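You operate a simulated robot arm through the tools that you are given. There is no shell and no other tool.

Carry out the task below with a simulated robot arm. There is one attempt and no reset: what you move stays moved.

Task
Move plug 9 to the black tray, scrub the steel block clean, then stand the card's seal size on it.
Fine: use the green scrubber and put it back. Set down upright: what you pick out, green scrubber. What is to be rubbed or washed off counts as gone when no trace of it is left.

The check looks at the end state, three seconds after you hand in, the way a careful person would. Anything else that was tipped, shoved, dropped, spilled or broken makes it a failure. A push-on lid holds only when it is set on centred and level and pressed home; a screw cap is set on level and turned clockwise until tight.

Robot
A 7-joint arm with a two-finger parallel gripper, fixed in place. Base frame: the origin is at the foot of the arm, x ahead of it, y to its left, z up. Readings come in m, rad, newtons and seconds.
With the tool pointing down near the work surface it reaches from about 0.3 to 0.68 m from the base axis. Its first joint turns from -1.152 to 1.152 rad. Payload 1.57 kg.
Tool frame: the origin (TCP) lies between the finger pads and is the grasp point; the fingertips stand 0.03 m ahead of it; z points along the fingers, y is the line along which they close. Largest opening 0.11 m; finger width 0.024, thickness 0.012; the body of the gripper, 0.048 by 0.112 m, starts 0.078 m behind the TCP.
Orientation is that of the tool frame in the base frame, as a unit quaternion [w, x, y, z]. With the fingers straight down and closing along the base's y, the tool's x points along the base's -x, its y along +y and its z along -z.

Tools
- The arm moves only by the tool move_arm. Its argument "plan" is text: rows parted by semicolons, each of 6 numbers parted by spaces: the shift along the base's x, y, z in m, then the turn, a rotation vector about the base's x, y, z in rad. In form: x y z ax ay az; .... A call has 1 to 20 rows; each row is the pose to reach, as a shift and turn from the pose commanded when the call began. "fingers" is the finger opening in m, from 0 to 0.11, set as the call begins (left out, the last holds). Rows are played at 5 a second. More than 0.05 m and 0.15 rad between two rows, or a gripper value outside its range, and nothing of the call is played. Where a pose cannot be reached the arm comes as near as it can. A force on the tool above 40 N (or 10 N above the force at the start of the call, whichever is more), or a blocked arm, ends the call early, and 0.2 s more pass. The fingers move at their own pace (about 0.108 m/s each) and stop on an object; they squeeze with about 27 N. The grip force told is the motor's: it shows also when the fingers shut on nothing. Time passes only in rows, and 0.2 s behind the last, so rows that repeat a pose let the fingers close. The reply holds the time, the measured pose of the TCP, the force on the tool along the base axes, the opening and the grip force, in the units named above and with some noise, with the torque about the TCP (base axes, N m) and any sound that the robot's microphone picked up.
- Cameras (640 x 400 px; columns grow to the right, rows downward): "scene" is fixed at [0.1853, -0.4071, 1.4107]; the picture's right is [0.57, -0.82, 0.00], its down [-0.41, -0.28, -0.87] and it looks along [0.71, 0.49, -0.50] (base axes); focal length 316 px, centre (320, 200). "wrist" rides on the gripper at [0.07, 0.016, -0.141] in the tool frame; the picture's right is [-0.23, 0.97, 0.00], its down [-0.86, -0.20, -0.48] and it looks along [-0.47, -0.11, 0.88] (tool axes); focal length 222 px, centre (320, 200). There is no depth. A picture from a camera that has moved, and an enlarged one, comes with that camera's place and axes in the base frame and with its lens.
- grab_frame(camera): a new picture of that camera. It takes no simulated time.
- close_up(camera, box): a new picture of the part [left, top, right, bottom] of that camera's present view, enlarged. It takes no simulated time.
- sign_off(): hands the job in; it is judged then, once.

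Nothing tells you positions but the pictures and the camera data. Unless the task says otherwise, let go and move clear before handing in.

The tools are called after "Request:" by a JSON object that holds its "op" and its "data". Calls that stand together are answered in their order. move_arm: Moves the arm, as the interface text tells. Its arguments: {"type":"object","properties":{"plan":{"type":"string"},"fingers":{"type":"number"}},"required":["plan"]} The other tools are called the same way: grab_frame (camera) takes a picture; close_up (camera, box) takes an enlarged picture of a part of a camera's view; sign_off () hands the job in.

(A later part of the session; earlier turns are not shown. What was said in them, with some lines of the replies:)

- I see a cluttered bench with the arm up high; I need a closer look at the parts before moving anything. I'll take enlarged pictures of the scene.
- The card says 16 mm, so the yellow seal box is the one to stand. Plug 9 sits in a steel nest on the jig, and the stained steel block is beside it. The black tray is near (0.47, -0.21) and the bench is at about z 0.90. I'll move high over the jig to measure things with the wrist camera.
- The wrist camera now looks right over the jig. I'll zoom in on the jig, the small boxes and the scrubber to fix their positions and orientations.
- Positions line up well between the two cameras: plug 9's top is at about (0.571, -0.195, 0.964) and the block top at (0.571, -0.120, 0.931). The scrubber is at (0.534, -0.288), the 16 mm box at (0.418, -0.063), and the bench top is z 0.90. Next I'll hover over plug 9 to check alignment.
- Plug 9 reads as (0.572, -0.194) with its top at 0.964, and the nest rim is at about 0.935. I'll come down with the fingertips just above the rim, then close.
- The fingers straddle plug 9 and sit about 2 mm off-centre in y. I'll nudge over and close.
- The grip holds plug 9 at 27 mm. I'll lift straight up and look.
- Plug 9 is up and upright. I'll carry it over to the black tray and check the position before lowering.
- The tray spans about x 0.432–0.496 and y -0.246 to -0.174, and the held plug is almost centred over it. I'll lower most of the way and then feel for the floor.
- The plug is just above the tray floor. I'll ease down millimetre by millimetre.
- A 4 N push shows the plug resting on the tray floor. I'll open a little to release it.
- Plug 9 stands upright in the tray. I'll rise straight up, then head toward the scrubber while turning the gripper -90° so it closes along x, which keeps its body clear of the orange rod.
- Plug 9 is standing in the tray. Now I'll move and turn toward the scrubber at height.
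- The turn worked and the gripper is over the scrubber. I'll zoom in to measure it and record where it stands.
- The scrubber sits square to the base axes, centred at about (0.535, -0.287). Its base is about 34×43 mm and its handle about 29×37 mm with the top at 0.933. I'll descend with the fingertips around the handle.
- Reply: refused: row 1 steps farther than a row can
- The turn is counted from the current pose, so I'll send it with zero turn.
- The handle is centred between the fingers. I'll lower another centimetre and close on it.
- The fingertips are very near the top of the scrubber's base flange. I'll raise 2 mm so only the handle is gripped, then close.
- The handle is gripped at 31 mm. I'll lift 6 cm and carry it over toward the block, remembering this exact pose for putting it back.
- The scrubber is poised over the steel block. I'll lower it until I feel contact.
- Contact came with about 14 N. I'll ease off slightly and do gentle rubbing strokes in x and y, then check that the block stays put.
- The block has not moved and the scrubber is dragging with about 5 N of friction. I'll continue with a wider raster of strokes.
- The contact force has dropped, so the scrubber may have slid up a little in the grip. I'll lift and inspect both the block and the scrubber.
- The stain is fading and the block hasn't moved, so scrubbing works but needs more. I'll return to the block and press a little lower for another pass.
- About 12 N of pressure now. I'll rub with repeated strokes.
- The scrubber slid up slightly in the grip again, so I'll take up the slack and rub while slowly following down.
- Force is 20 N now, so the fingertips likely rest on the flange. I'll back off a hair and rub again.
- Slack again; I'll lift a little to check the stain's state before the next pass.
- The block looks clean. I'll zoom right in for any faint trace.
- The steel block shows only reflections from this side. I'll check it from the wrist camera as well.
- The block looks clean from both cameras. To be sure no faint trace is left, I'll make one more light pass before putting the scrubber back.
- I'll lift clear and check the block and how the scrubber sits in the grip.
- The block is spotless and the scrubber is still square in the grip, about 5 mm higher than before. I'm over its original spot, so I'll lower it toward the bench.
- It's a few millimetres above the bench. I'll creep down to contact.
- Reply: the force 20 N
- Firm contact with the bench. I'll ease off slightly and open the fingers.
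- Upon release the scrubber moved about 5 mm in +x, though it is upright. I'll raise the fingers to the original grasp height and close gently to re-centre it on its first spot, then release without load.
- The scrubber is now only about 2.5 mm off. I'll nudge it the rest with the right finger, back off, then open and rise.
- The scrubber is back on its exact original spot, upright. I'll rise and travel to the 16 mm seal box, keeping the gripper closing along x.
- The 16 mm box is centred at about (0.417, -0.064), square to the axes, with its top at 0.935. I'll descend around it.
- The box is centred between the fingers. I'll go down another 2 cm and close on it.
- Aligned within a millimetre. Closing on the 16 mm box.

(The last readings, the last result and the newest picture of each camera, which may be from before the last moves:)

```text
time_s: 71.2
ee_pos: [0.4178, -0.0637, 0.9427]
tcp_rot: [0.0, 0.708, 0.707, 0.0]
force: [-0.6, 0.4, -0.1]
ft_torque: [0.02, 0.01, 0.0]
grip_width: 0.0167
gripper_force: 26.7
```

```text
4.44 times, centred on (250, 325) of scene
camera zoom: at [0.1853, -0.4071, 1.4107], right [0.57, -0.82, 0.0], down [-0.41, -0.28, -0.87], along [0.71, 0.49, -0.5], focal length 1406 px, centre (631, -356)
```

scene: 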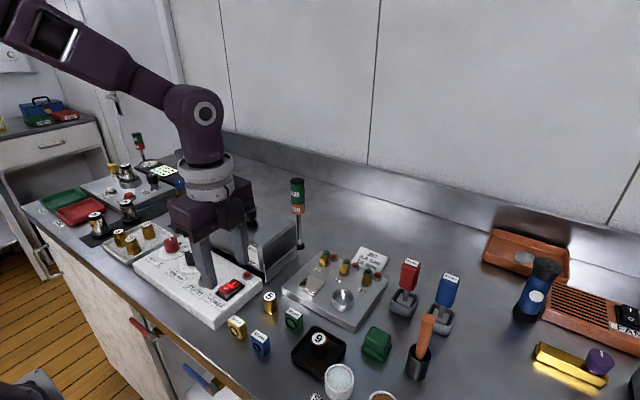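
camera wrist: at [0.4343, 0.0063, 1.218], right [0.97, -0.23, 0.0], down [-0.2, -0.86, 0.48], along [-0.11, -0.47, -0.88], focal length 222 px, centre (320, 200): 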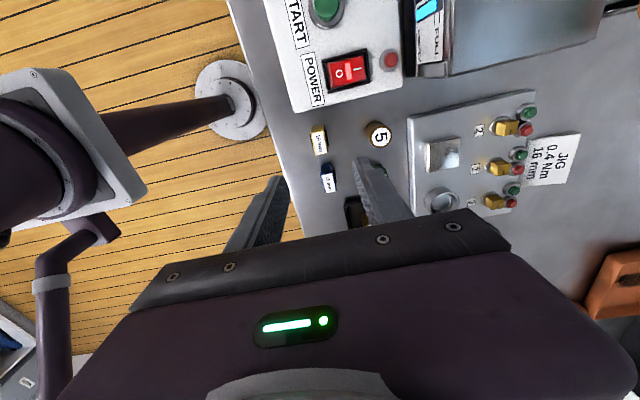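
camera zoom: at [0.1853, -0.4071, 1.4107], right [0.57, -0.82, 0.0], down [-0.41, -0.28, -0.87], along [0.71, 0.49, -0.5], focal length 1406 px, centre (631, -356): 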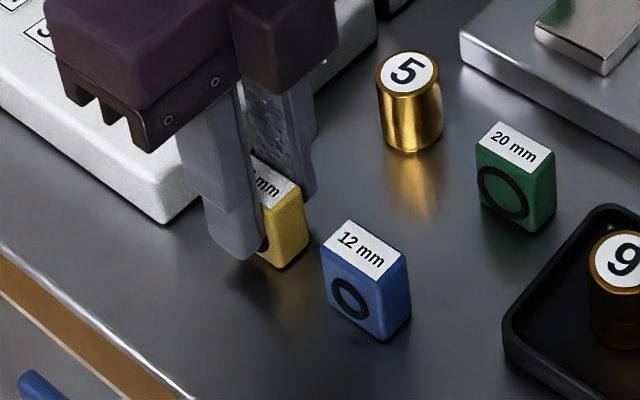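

The box is held at 17 mm. I'll lift it well clear and carry it above the clean block.

Request:
{"op": "move_arm", "data": {"plan": "0 0 0.015 0 0 0; 0 0 0.04 0 0 0; 0 0 0.08 0 0 0; 0.031 -0.0115 0.08 0 0 0; 0.062 -0.023 0.08 0 0 0; 0.093 -0.0345 0.08 0 0 0; 0.124 -0.046 0.08 0 0 0; 0.1533 -0.057 0.08 0 0 0; 0.1533 -0.057 0.08 0 0 0; 0.1533 -0.057 0.08 0 0 0", "fingers": 0.01}}

Request:
{"op": "grab_frame", "data": {"camera": "wrist"}}

Request:
{"op": "close_up", "data": {"camera": "wrist", "box": [240, 100, 400, 220]}}

Request:
{"op": "close_up", "data": {"camera": "scene", "box": [270, 220, 370, 310]}}

```text
time_s: 73.4
ee_pos: [0.5695, -0.1231, 1.0224]
tcp_rot: [0.0, 0.707, 0.707, 0.0]
force: [0.9, 0.4, -0.6]
ft_torque: [-0.04, -0.01, 0.0]
grip_width: 0.0165
gripper_force: 26.7
```

```text
taken
camera wrist: at [0.5855, -0.0515, 1.1638], right [0.97, -0.23, 0.0], down [-0.2, -0.86, 0.48], along [-0.11, -0.47, -0.88], focal length 222 px, centre (320, 200)
```

wrist: 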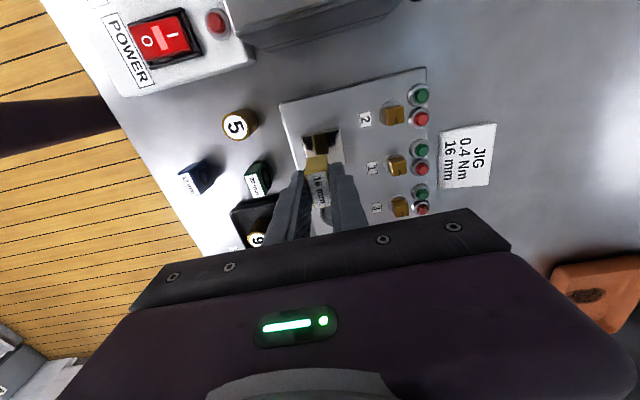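

```text
3.33 times, centred on (320, 160) of wrist
camera zoom: at [0.5855, -0.0515, 1.1638], right [0.97, -0.23, 0.0], down [-0.2, -0.86, 0.48], along [-0.11, -0.47, -0.88], focal length 740 px, centre (320, 333)
```

zoom: 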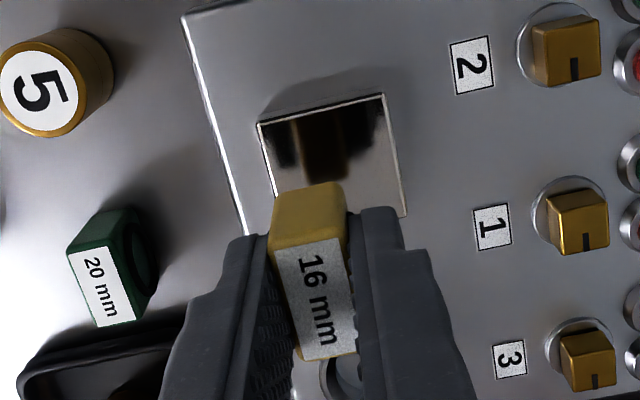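

```text
4.44 times, centred on (320, 265) of scene
camera zoom: at [0.1853, -0.4071, 1.4107], right [0.57, -0.82, 0.0], down [-0.41, -0.28, -0.87], along [0.71, 0.49, -0.5], focal length 1406 px, centre (320, -89)
```

zoom: 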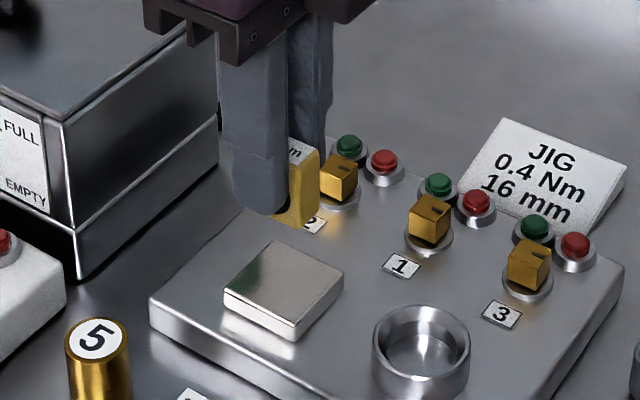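

The block hasn't moved from its first position. It appears a few mm to +x and +y of where I'm hovering, so I'll lower part way and measure again before placing.

Request:
{"op": "move_arm", "data": {"plan": "0.001 0.0005 -0.015 0 0 0; 0.002 0.001 -0.03 0 0 0; 0.002 0.001 -0.036 0 0 0; 0.002 0.001 -0.036 0 0 0; 0.002 0.001 -0.036 0 0 0", "fingers": 0.01}}

Request:
{"op": "close_up", "data": {"camera": "wrist", "box": [240, 100, 400, 220]}}

Request:
{"op": "close_up", "data": {"camera": "scene", "box": [280, 235, 360, 305]}}

```text
time_s: 74.6
ee_pos: [0.5712, -0.1237, 0.986]
tcp_rot: [-0.001, 0.707, 0.707, 0.0]
force: [0.0, 0.2, -0.4]
ft_torque: [0.01, 0.01, 0.02]
grip_width: 0.0165
gripper_force: 26.7
```

```text
3.33 times, centred on (320, 160) of wrist
camera zoom: at [0.5872, -0.0516, 1.1268], right [0.97, -0.23, 0.0], down [-0.2, -0.86, 0.48], along [-0.11, -0.47, -0.88], focal length 740 px, centre (320, 333)
```

zoom: 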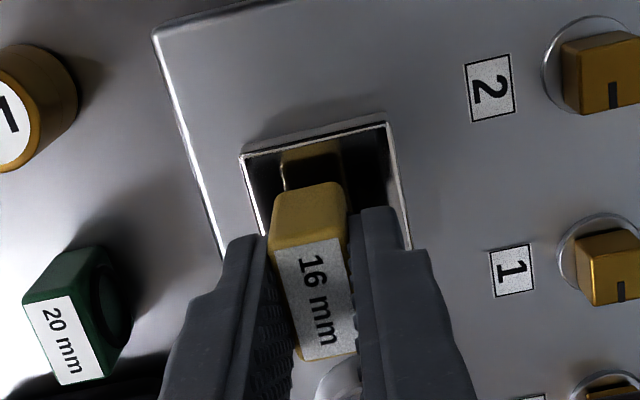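

```text
5.71 times, centred on (320, 270) of scene
camera zoom: at [0.1853, -0.4071, 1.4107], right [0.57, -0.82, 0.0], down [-0.41, -0.28, -0.87], along [0.71, 0.49, -0.5], focal length 1808 px, centre (320, -200)
```

zoom: 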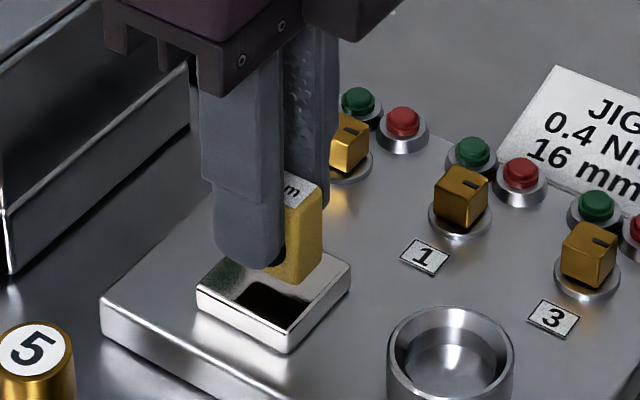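

Relative to the block, the box should go about 3 mm further in +x and 1.5 mm in +y. I'll apply that and come down close to the surface.

Request:
{"op": "move_arm", "data": {"plan": "0.0015 0.0008 -0.002 0 0 0; 0.003 0.0015 -0.005 0 0 0; 0.003 0.0015 -0.008 0 0 0; 0.003 0.0015 -0.0105 0 0 0; 0.003 0.0015 -0.0105 0 0 0; 0.003 0.0015 -0.0105 0 0 0", "fingers": 0.01}}

Request:
{"op": "close_up", "data": {"camera": "wrist", "box": [240, 100, 400, 220]}}

Request:
{"op": "close_up", "data": {"camera": "scene", "box": [290, 245, 350, 305]}}

```text
time_s: 76.0
ee_pos: [0.5762, -0.1208, 0.9751]
tcp_rot: [0.0, 0.707, 0.707, 0.0]
force: [0.5, -0.2, 0.1]
ft_torque: [-0.02, -0.03, 0.01]
grip_width: 0.0168
gripper_force: 27.0
```

```text
3.33 times, centred on (320, 160) of wrist
camera zoom: at [0.5913, -0.0493, 1.1168], right [0.97, -0.23, 0.0], down [-0.2, -0.86, 0.48], along [-0.11, -0.47, -0.88], focal length 740 px, centre (320, 333)
```

zoom: 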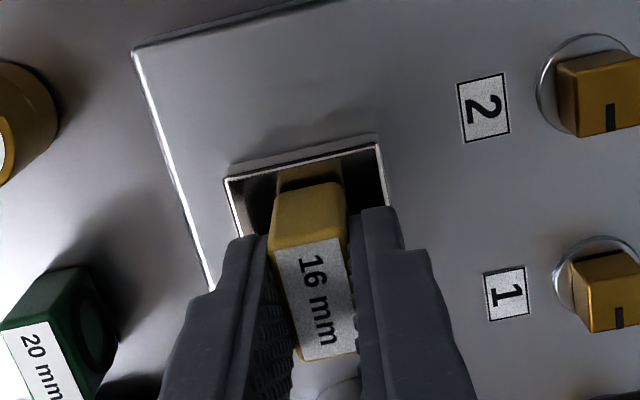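

```text
6.67 times, centred on (320, 275) of scene
camera zoom: at [0.1853, -0.4071, 1.4107], right [0.57, -0.82, 0.0], down [-0.41, -0.28, -0.87], along [0.71, 0.49, -0.5], focal length 2109 px, centre (320, -300)
```

zoom: 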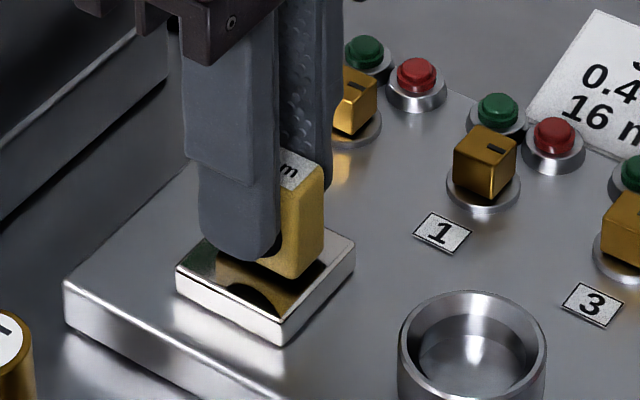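

The two cameras agree to within a few mm: the wrist says centred, the scene says slightly far in x. I'll split the difference with -2 mm in x and -1 mm in y, then ease down to contact.

Request:
{"op": "move_arm", "data": {"plan": "-0.001 -0.0005 0 0 0 0; -0.002 -0.001 0 0 0 0; -0.002 -0.001 -0.0005 0 0 0; -0.002 -0.001 -0.0005 0 0 0", "fingers": 0.01}}

Request:
{"op": "close_up", "data": {"camera": "scene", "box": [300, 255, 340, 300]}}

```text
time_s: 77.0
ee_pos: [0.5733, -0.1201, 0.9751]
tcp_rot: [0.001, 0.707, 0.707, 0.0]
force: [0.5, -0.3, -1.4]
ft_torque: [0.0, 0.02, -0.03]
grip_width: 0.0166
gripper_force: 27.2
```

```text
8.89 times, centred on (320, 278) of scene
camera zoom: at [0.1853, -0.4071, 1.4107], right [0.57, -0.82, 0.0], down [-0.41, -0.28, -0.87], along [0.71, 0.49, -0.5], focal length 2812 px, centre (320, -489)
```

zoom: 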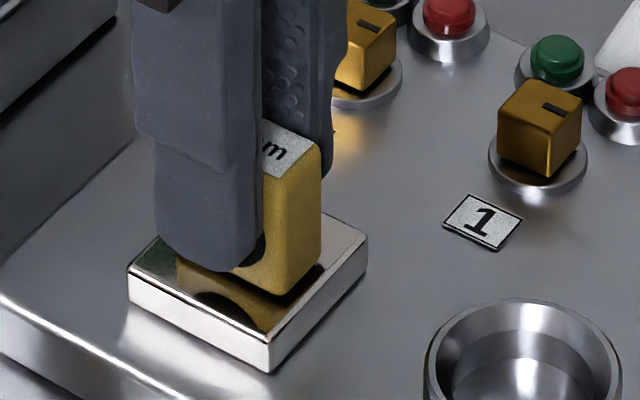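

Request:
{"op": "move_arm", "data": {"plan": "0 0 -0.0005 0 0 0; 0 0 -0.001 0 0 0; 0 0 -0.001 0 0 0", "fingers": 0.01}}

```text
time_s: 77.8
ee_pos: [0.5735, -0.1204, 0.9731]
tcp_rot: [0.0, 0.707, 0.707, 0.001]
force: [-0.6, -0.2, 6.0]
ft_torque: [0.07, 0.06, 0.04]
grip_width: 0.0166
gripper_force: 26.8
```

Contact at 6 N. I'll ease off a fraction and open slightly to release.

Request:
{"op": "move_arm", "data": {"plan": "0 0 0.0003 0 0 0; 0 0 0.0003 0 0 0", "fingers": 0.01}}

Request:
{"op": "close_up", "data": {"camera": "scene", "box": [300, 255, 340, 300]}}

```text
time_s: 78.4
ee_pos: [0.574, -0.1193, 0.9739]
tcp_rot: [0.0, 0.707, 0.707, 0.0]
force: [0.4, 0.4, 1.0]
ft_torque: [-0.01, -0.02, 0.01]
grip_width: 0.0169
gripper_force: 27.3
```

```text
8.89 times, centred on (320, 278) of scene
camera zoom: at [0.1852, -0.4071, 1.4107], right [0.57, -0.82, 0.0], down [-0.41, -0.28, -0.87], along [0.71, 0.49, -0.5], focal length 2812 px, centre (320, -489)
```

zoom: 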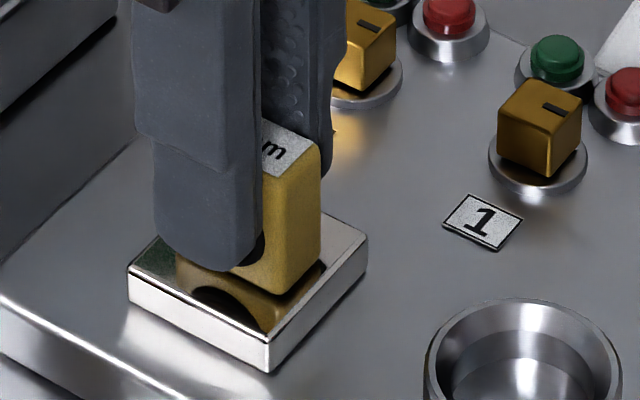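

The box is centred on the block. Releasing.

Request:
{"op": "move_arm", "data": {"plan": "0 0 0 0 0 0; 0 0 0 0 0 0; 0 0 0 0 0 0", "fingers": 0.036}}

Request:
{"op": "close_up", "data": {"camera": "scene", "box": [300, 255, 340, 300]}}

Request:
{"op": "close_up", "data": {"camera": "wrist", "box": [240, 120, 400, 230]}}

```text
time_s: 79.2
ee_pos: [0.5738, -0.1198, 0.9746]
tcp_rot: [0.0, 0.707, 0.707, 0.0]
force: [0.0, 0.6, -0.3]
ft_torque: [0.01, -0.02, 0.02]
grip_width: 0.0361
gripper_force: 0.2
```

```text
8.89 times, centred on (320, 278) of scene
camera zoom: at [0.1853, -0.4071, 1.4107], right [0.57, -0.82, 0.0], down [-0.41, -0.28, -0.87], along [0.71, 0.49, -0.5], focal length 2812 px, centre (320, -489)
```

zoom: 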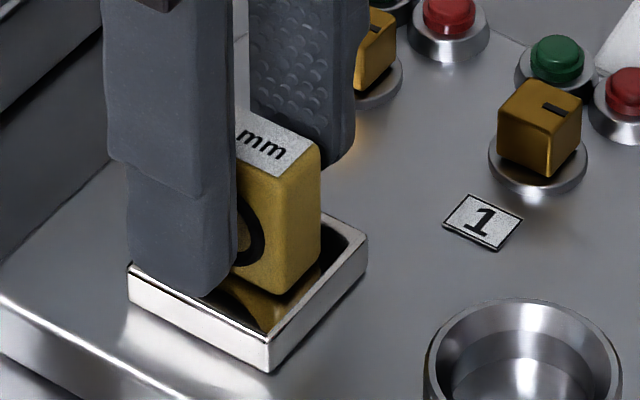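

```text
3.64 times, centred on (320, 175) of wrist
camera zoom: at [0.5895, -0.0491, 1.1146], right [0.97, -0.23, 0.0], down [-0.2, -0.86, 0.48], along [-0.11, -0.47, -0.88], focal length 808 px, centre (320, 291)
```

zoom: 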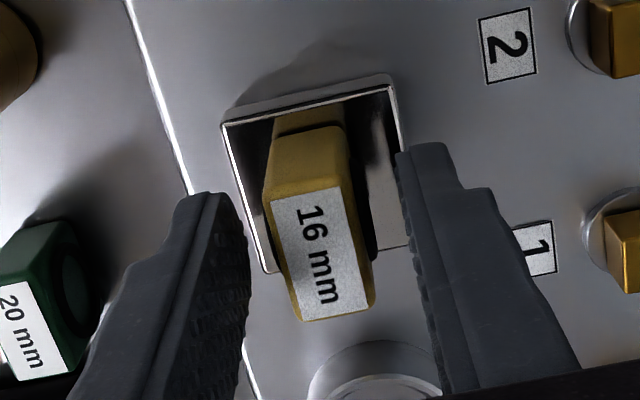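

The 16 mm box stands upright on the clean block and the fingers are clear on both sides. I'll rise straight up and check everything.

Request:
{"op": "move_arm", "data": {"plan": "0 0 0.01 0 0 0; 0 0 0.03 0 0 0; 0 0 0.06 0 0 0; 0 0 0.1 0 0 0; 0 0 0.14 0 0 0; -0.03 0.01 0.17 0 0 0; -0.07 0.03 0.19 0 0 0; -0.11 0.06 0.2 0 0 0; -0.14 0.09 0.2 0 0 0; -0.14 0.09 0.2 0 0 0", "fingers": 0.036}}

Request:
{"op": "grab_frame", "data": {"camera": "scene"}}

Request:
{"op": "close_up", "data": {"camera": "scene", "box": [270, 230, 450, 390]}}

Request:
{"op": "close_up", "data": {"camera": "scene", "box": [285, 250, 345, 305]}}

Request:
{"op": "grab_frame", "data": {"camera": "wrist"}}

```text
refused: row 8 steps farther than a row can; nothing moved
```

```text
taken
```

scene: 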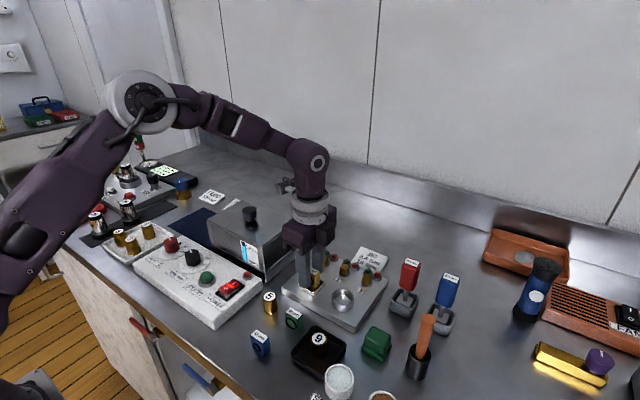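

```text
2.50 times, centred on (360, 310) of scene
camera zoom: at [0.1853, -0.4071, 1.4107], right [0.57, -0.82, 0.0], down [-0.41, -0.28, -0.87], along [0.71, 0.49, -0.5], focal length 791 px, centre (220, -75)
```

zoom: 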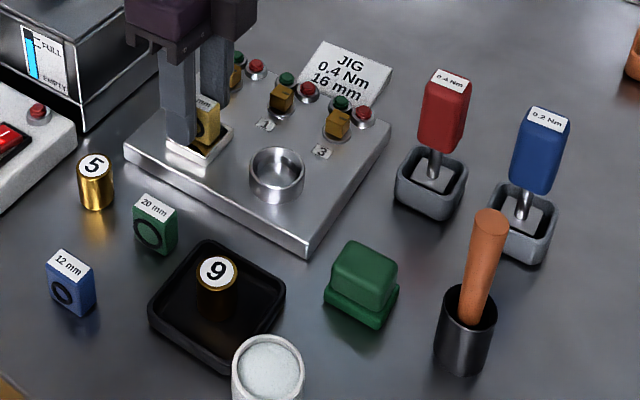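

```text
7.27 times, centred on (315, 278) of scene
camera zoom: at [0.1853, -0.4071, 1.4107], right [0.57, -0.82, 0.0], down [-0.41, -0.28, -0.87], along [0.71, 0.49, -0.5], focal length 2300 px, centre (356, -364)
```

zoom: 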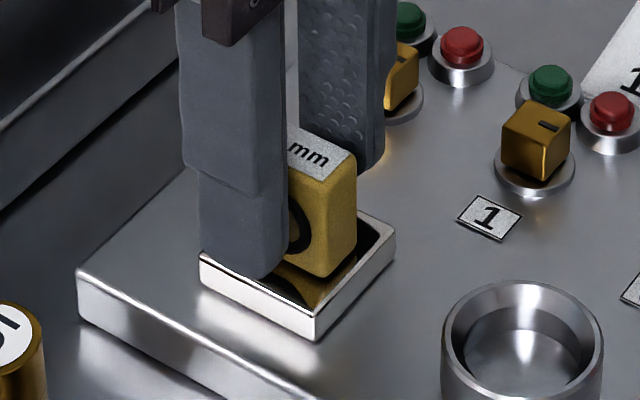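

```text
taken
camera wrist: at [0.5895, -0.0491, 1.1146], right [0.97, -0.23, 0.0], down [-0.2, -0.86, 0.48], along [-0.11, -0.47, -0.88], focal length 222 px, centre (320, 200)
```

wrist: 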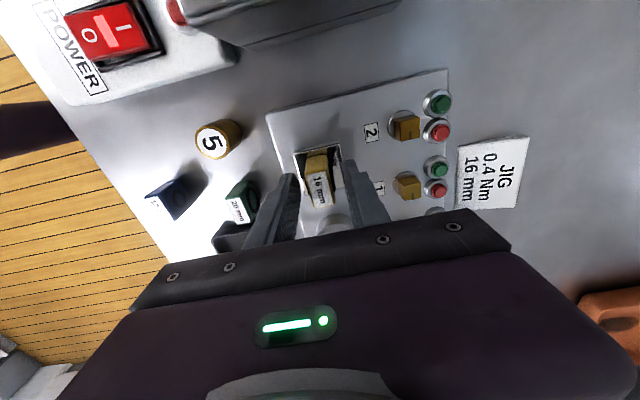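

One row in that plan was a little too long, so nothing moved. I'll send the retreat again with smaller steps.

Request:
{"op": "move_arm", "data": {"plan": "0 0 0.01 0 0 0; 0 0 0.03 0 0 0; 0 0 0.06 0 0 0; 0 0 0.1 0 0 0; 0 0 0.14 0 0 0; -0.03 0.005 0.16 0 0 0; -0.06 0.015 0.18 0 0 0; -0.09 0.025 0.2 0 0 0; -0.12 0.035 0.2 0 0 0; -0.12 0.035 0.2 0 0 0; -0.12 0.035 0.2 0 0 0", "fingers": 0.036}}

Request:
{"op": "grab_frame", "data": {"camera": "scene"}}

Request:
{"op": "close_up", "data": {"camera": "scene", "box": [270, 230, 450, 390]}}

Request:
{"op": "close_up", "data": {"camera": "scene", "box": [285, 250, 345, 305]}}

Request:
{"op": "grab_frame", "data": {"camera": "wrist"}}

```text
time_s: 81.6
ee_pos: [0.455, -0.0839, 1.1734]
tcp_rot: [0.0, 0.707, 0.707, 0.0]
force: [0.8, 0.5, 0.6]
ft_torque: [0.0, -0.02, 0.02]
grip_width: 0.0359
gripper_force: 0.0
```

```text
taken
```

scene: 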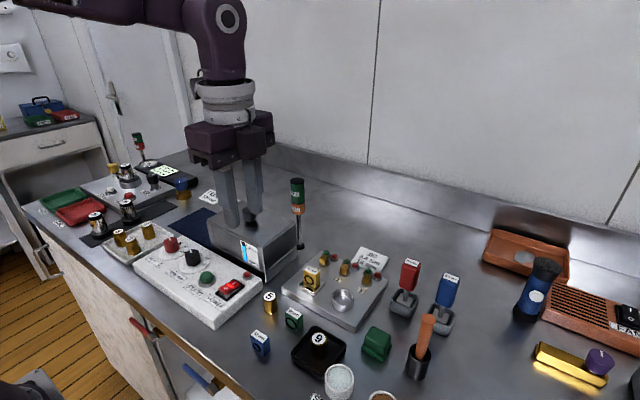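

```text
2.50 times, centred on (360, 310) of scene
camera zoom: at [0.1852, -0.4071, 1.4107], right [0.57, -0.82, 0.0], down [-0.41, -0.28, -0.87], along [0.71, 0.49, -0.5], focal length 791 px, centre (220, -75)
```

zoom: 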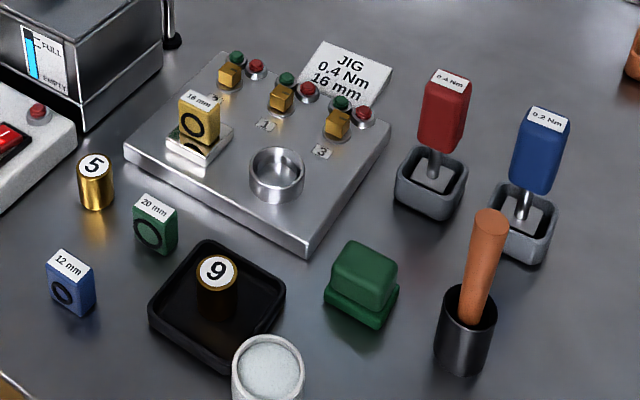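

```text
7.27 times, centred on (315, 278) of scene
camera zoom: at [0.1852, -0.4071, 1.4107], right [0.57, -0.82, 0.0], down [-0.41, -0.28, -0.87], along [0.71, 0.49, -0.5], focal length 2300 px, centre (356, -364)
```

zoom: 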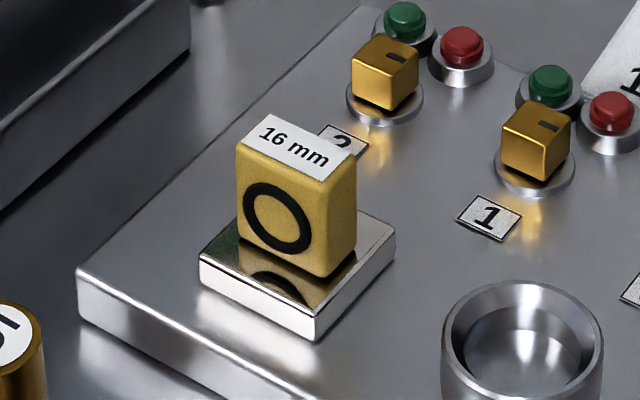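

```text
taken
camera wrist: at [0.4694, -0.0135, 1.3139], right [0.97, -0.23, 0.0], down [-0.2, -0.85, 0.48], along [-0.11, -0.47, -0.88], focal length 222 px, centre (320, 200)
```

wrist: 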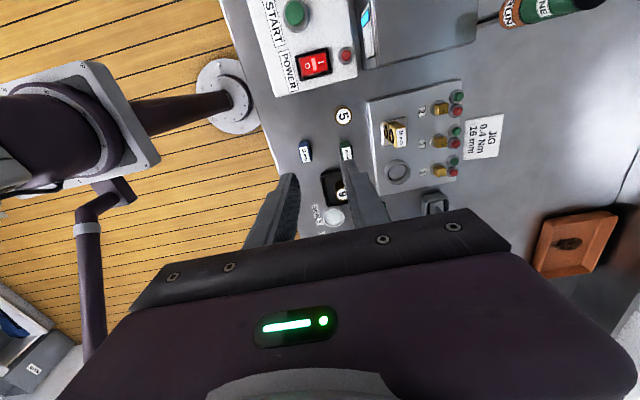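

All three parts are done:
- **Plug 9:** standing upright in the black tray.
- **Steel block:** clean, with the 16 mm seal box standing upright and centred on it.
- **Green scrubber:** back upright on its original spot.

Nothing else appears to have moved and the arm is clear, so I'm handing in.

Request:
{"op": "sign_off", "data": {}}

```text
The job is handed in.
```

I handed the job in with all three parts done; the result of the check hasn't come back to me. In the last pictures nothing else had moved, and the arm was clear.

- **Plug 9:** it stands upright in the black tray.
- **Steel block:** I scrubbed it until no trace of the stain showed from either camera, plus one extra pass. The block itself did not shift.
- **Seal:** the card reads 16 mm, so the yellow 16 mm box stands upright and centred on the block.
- **Green scrubber:** it is back upright on its original spot. It slid about 5 mm when I first let go, so I nudged it back into place.
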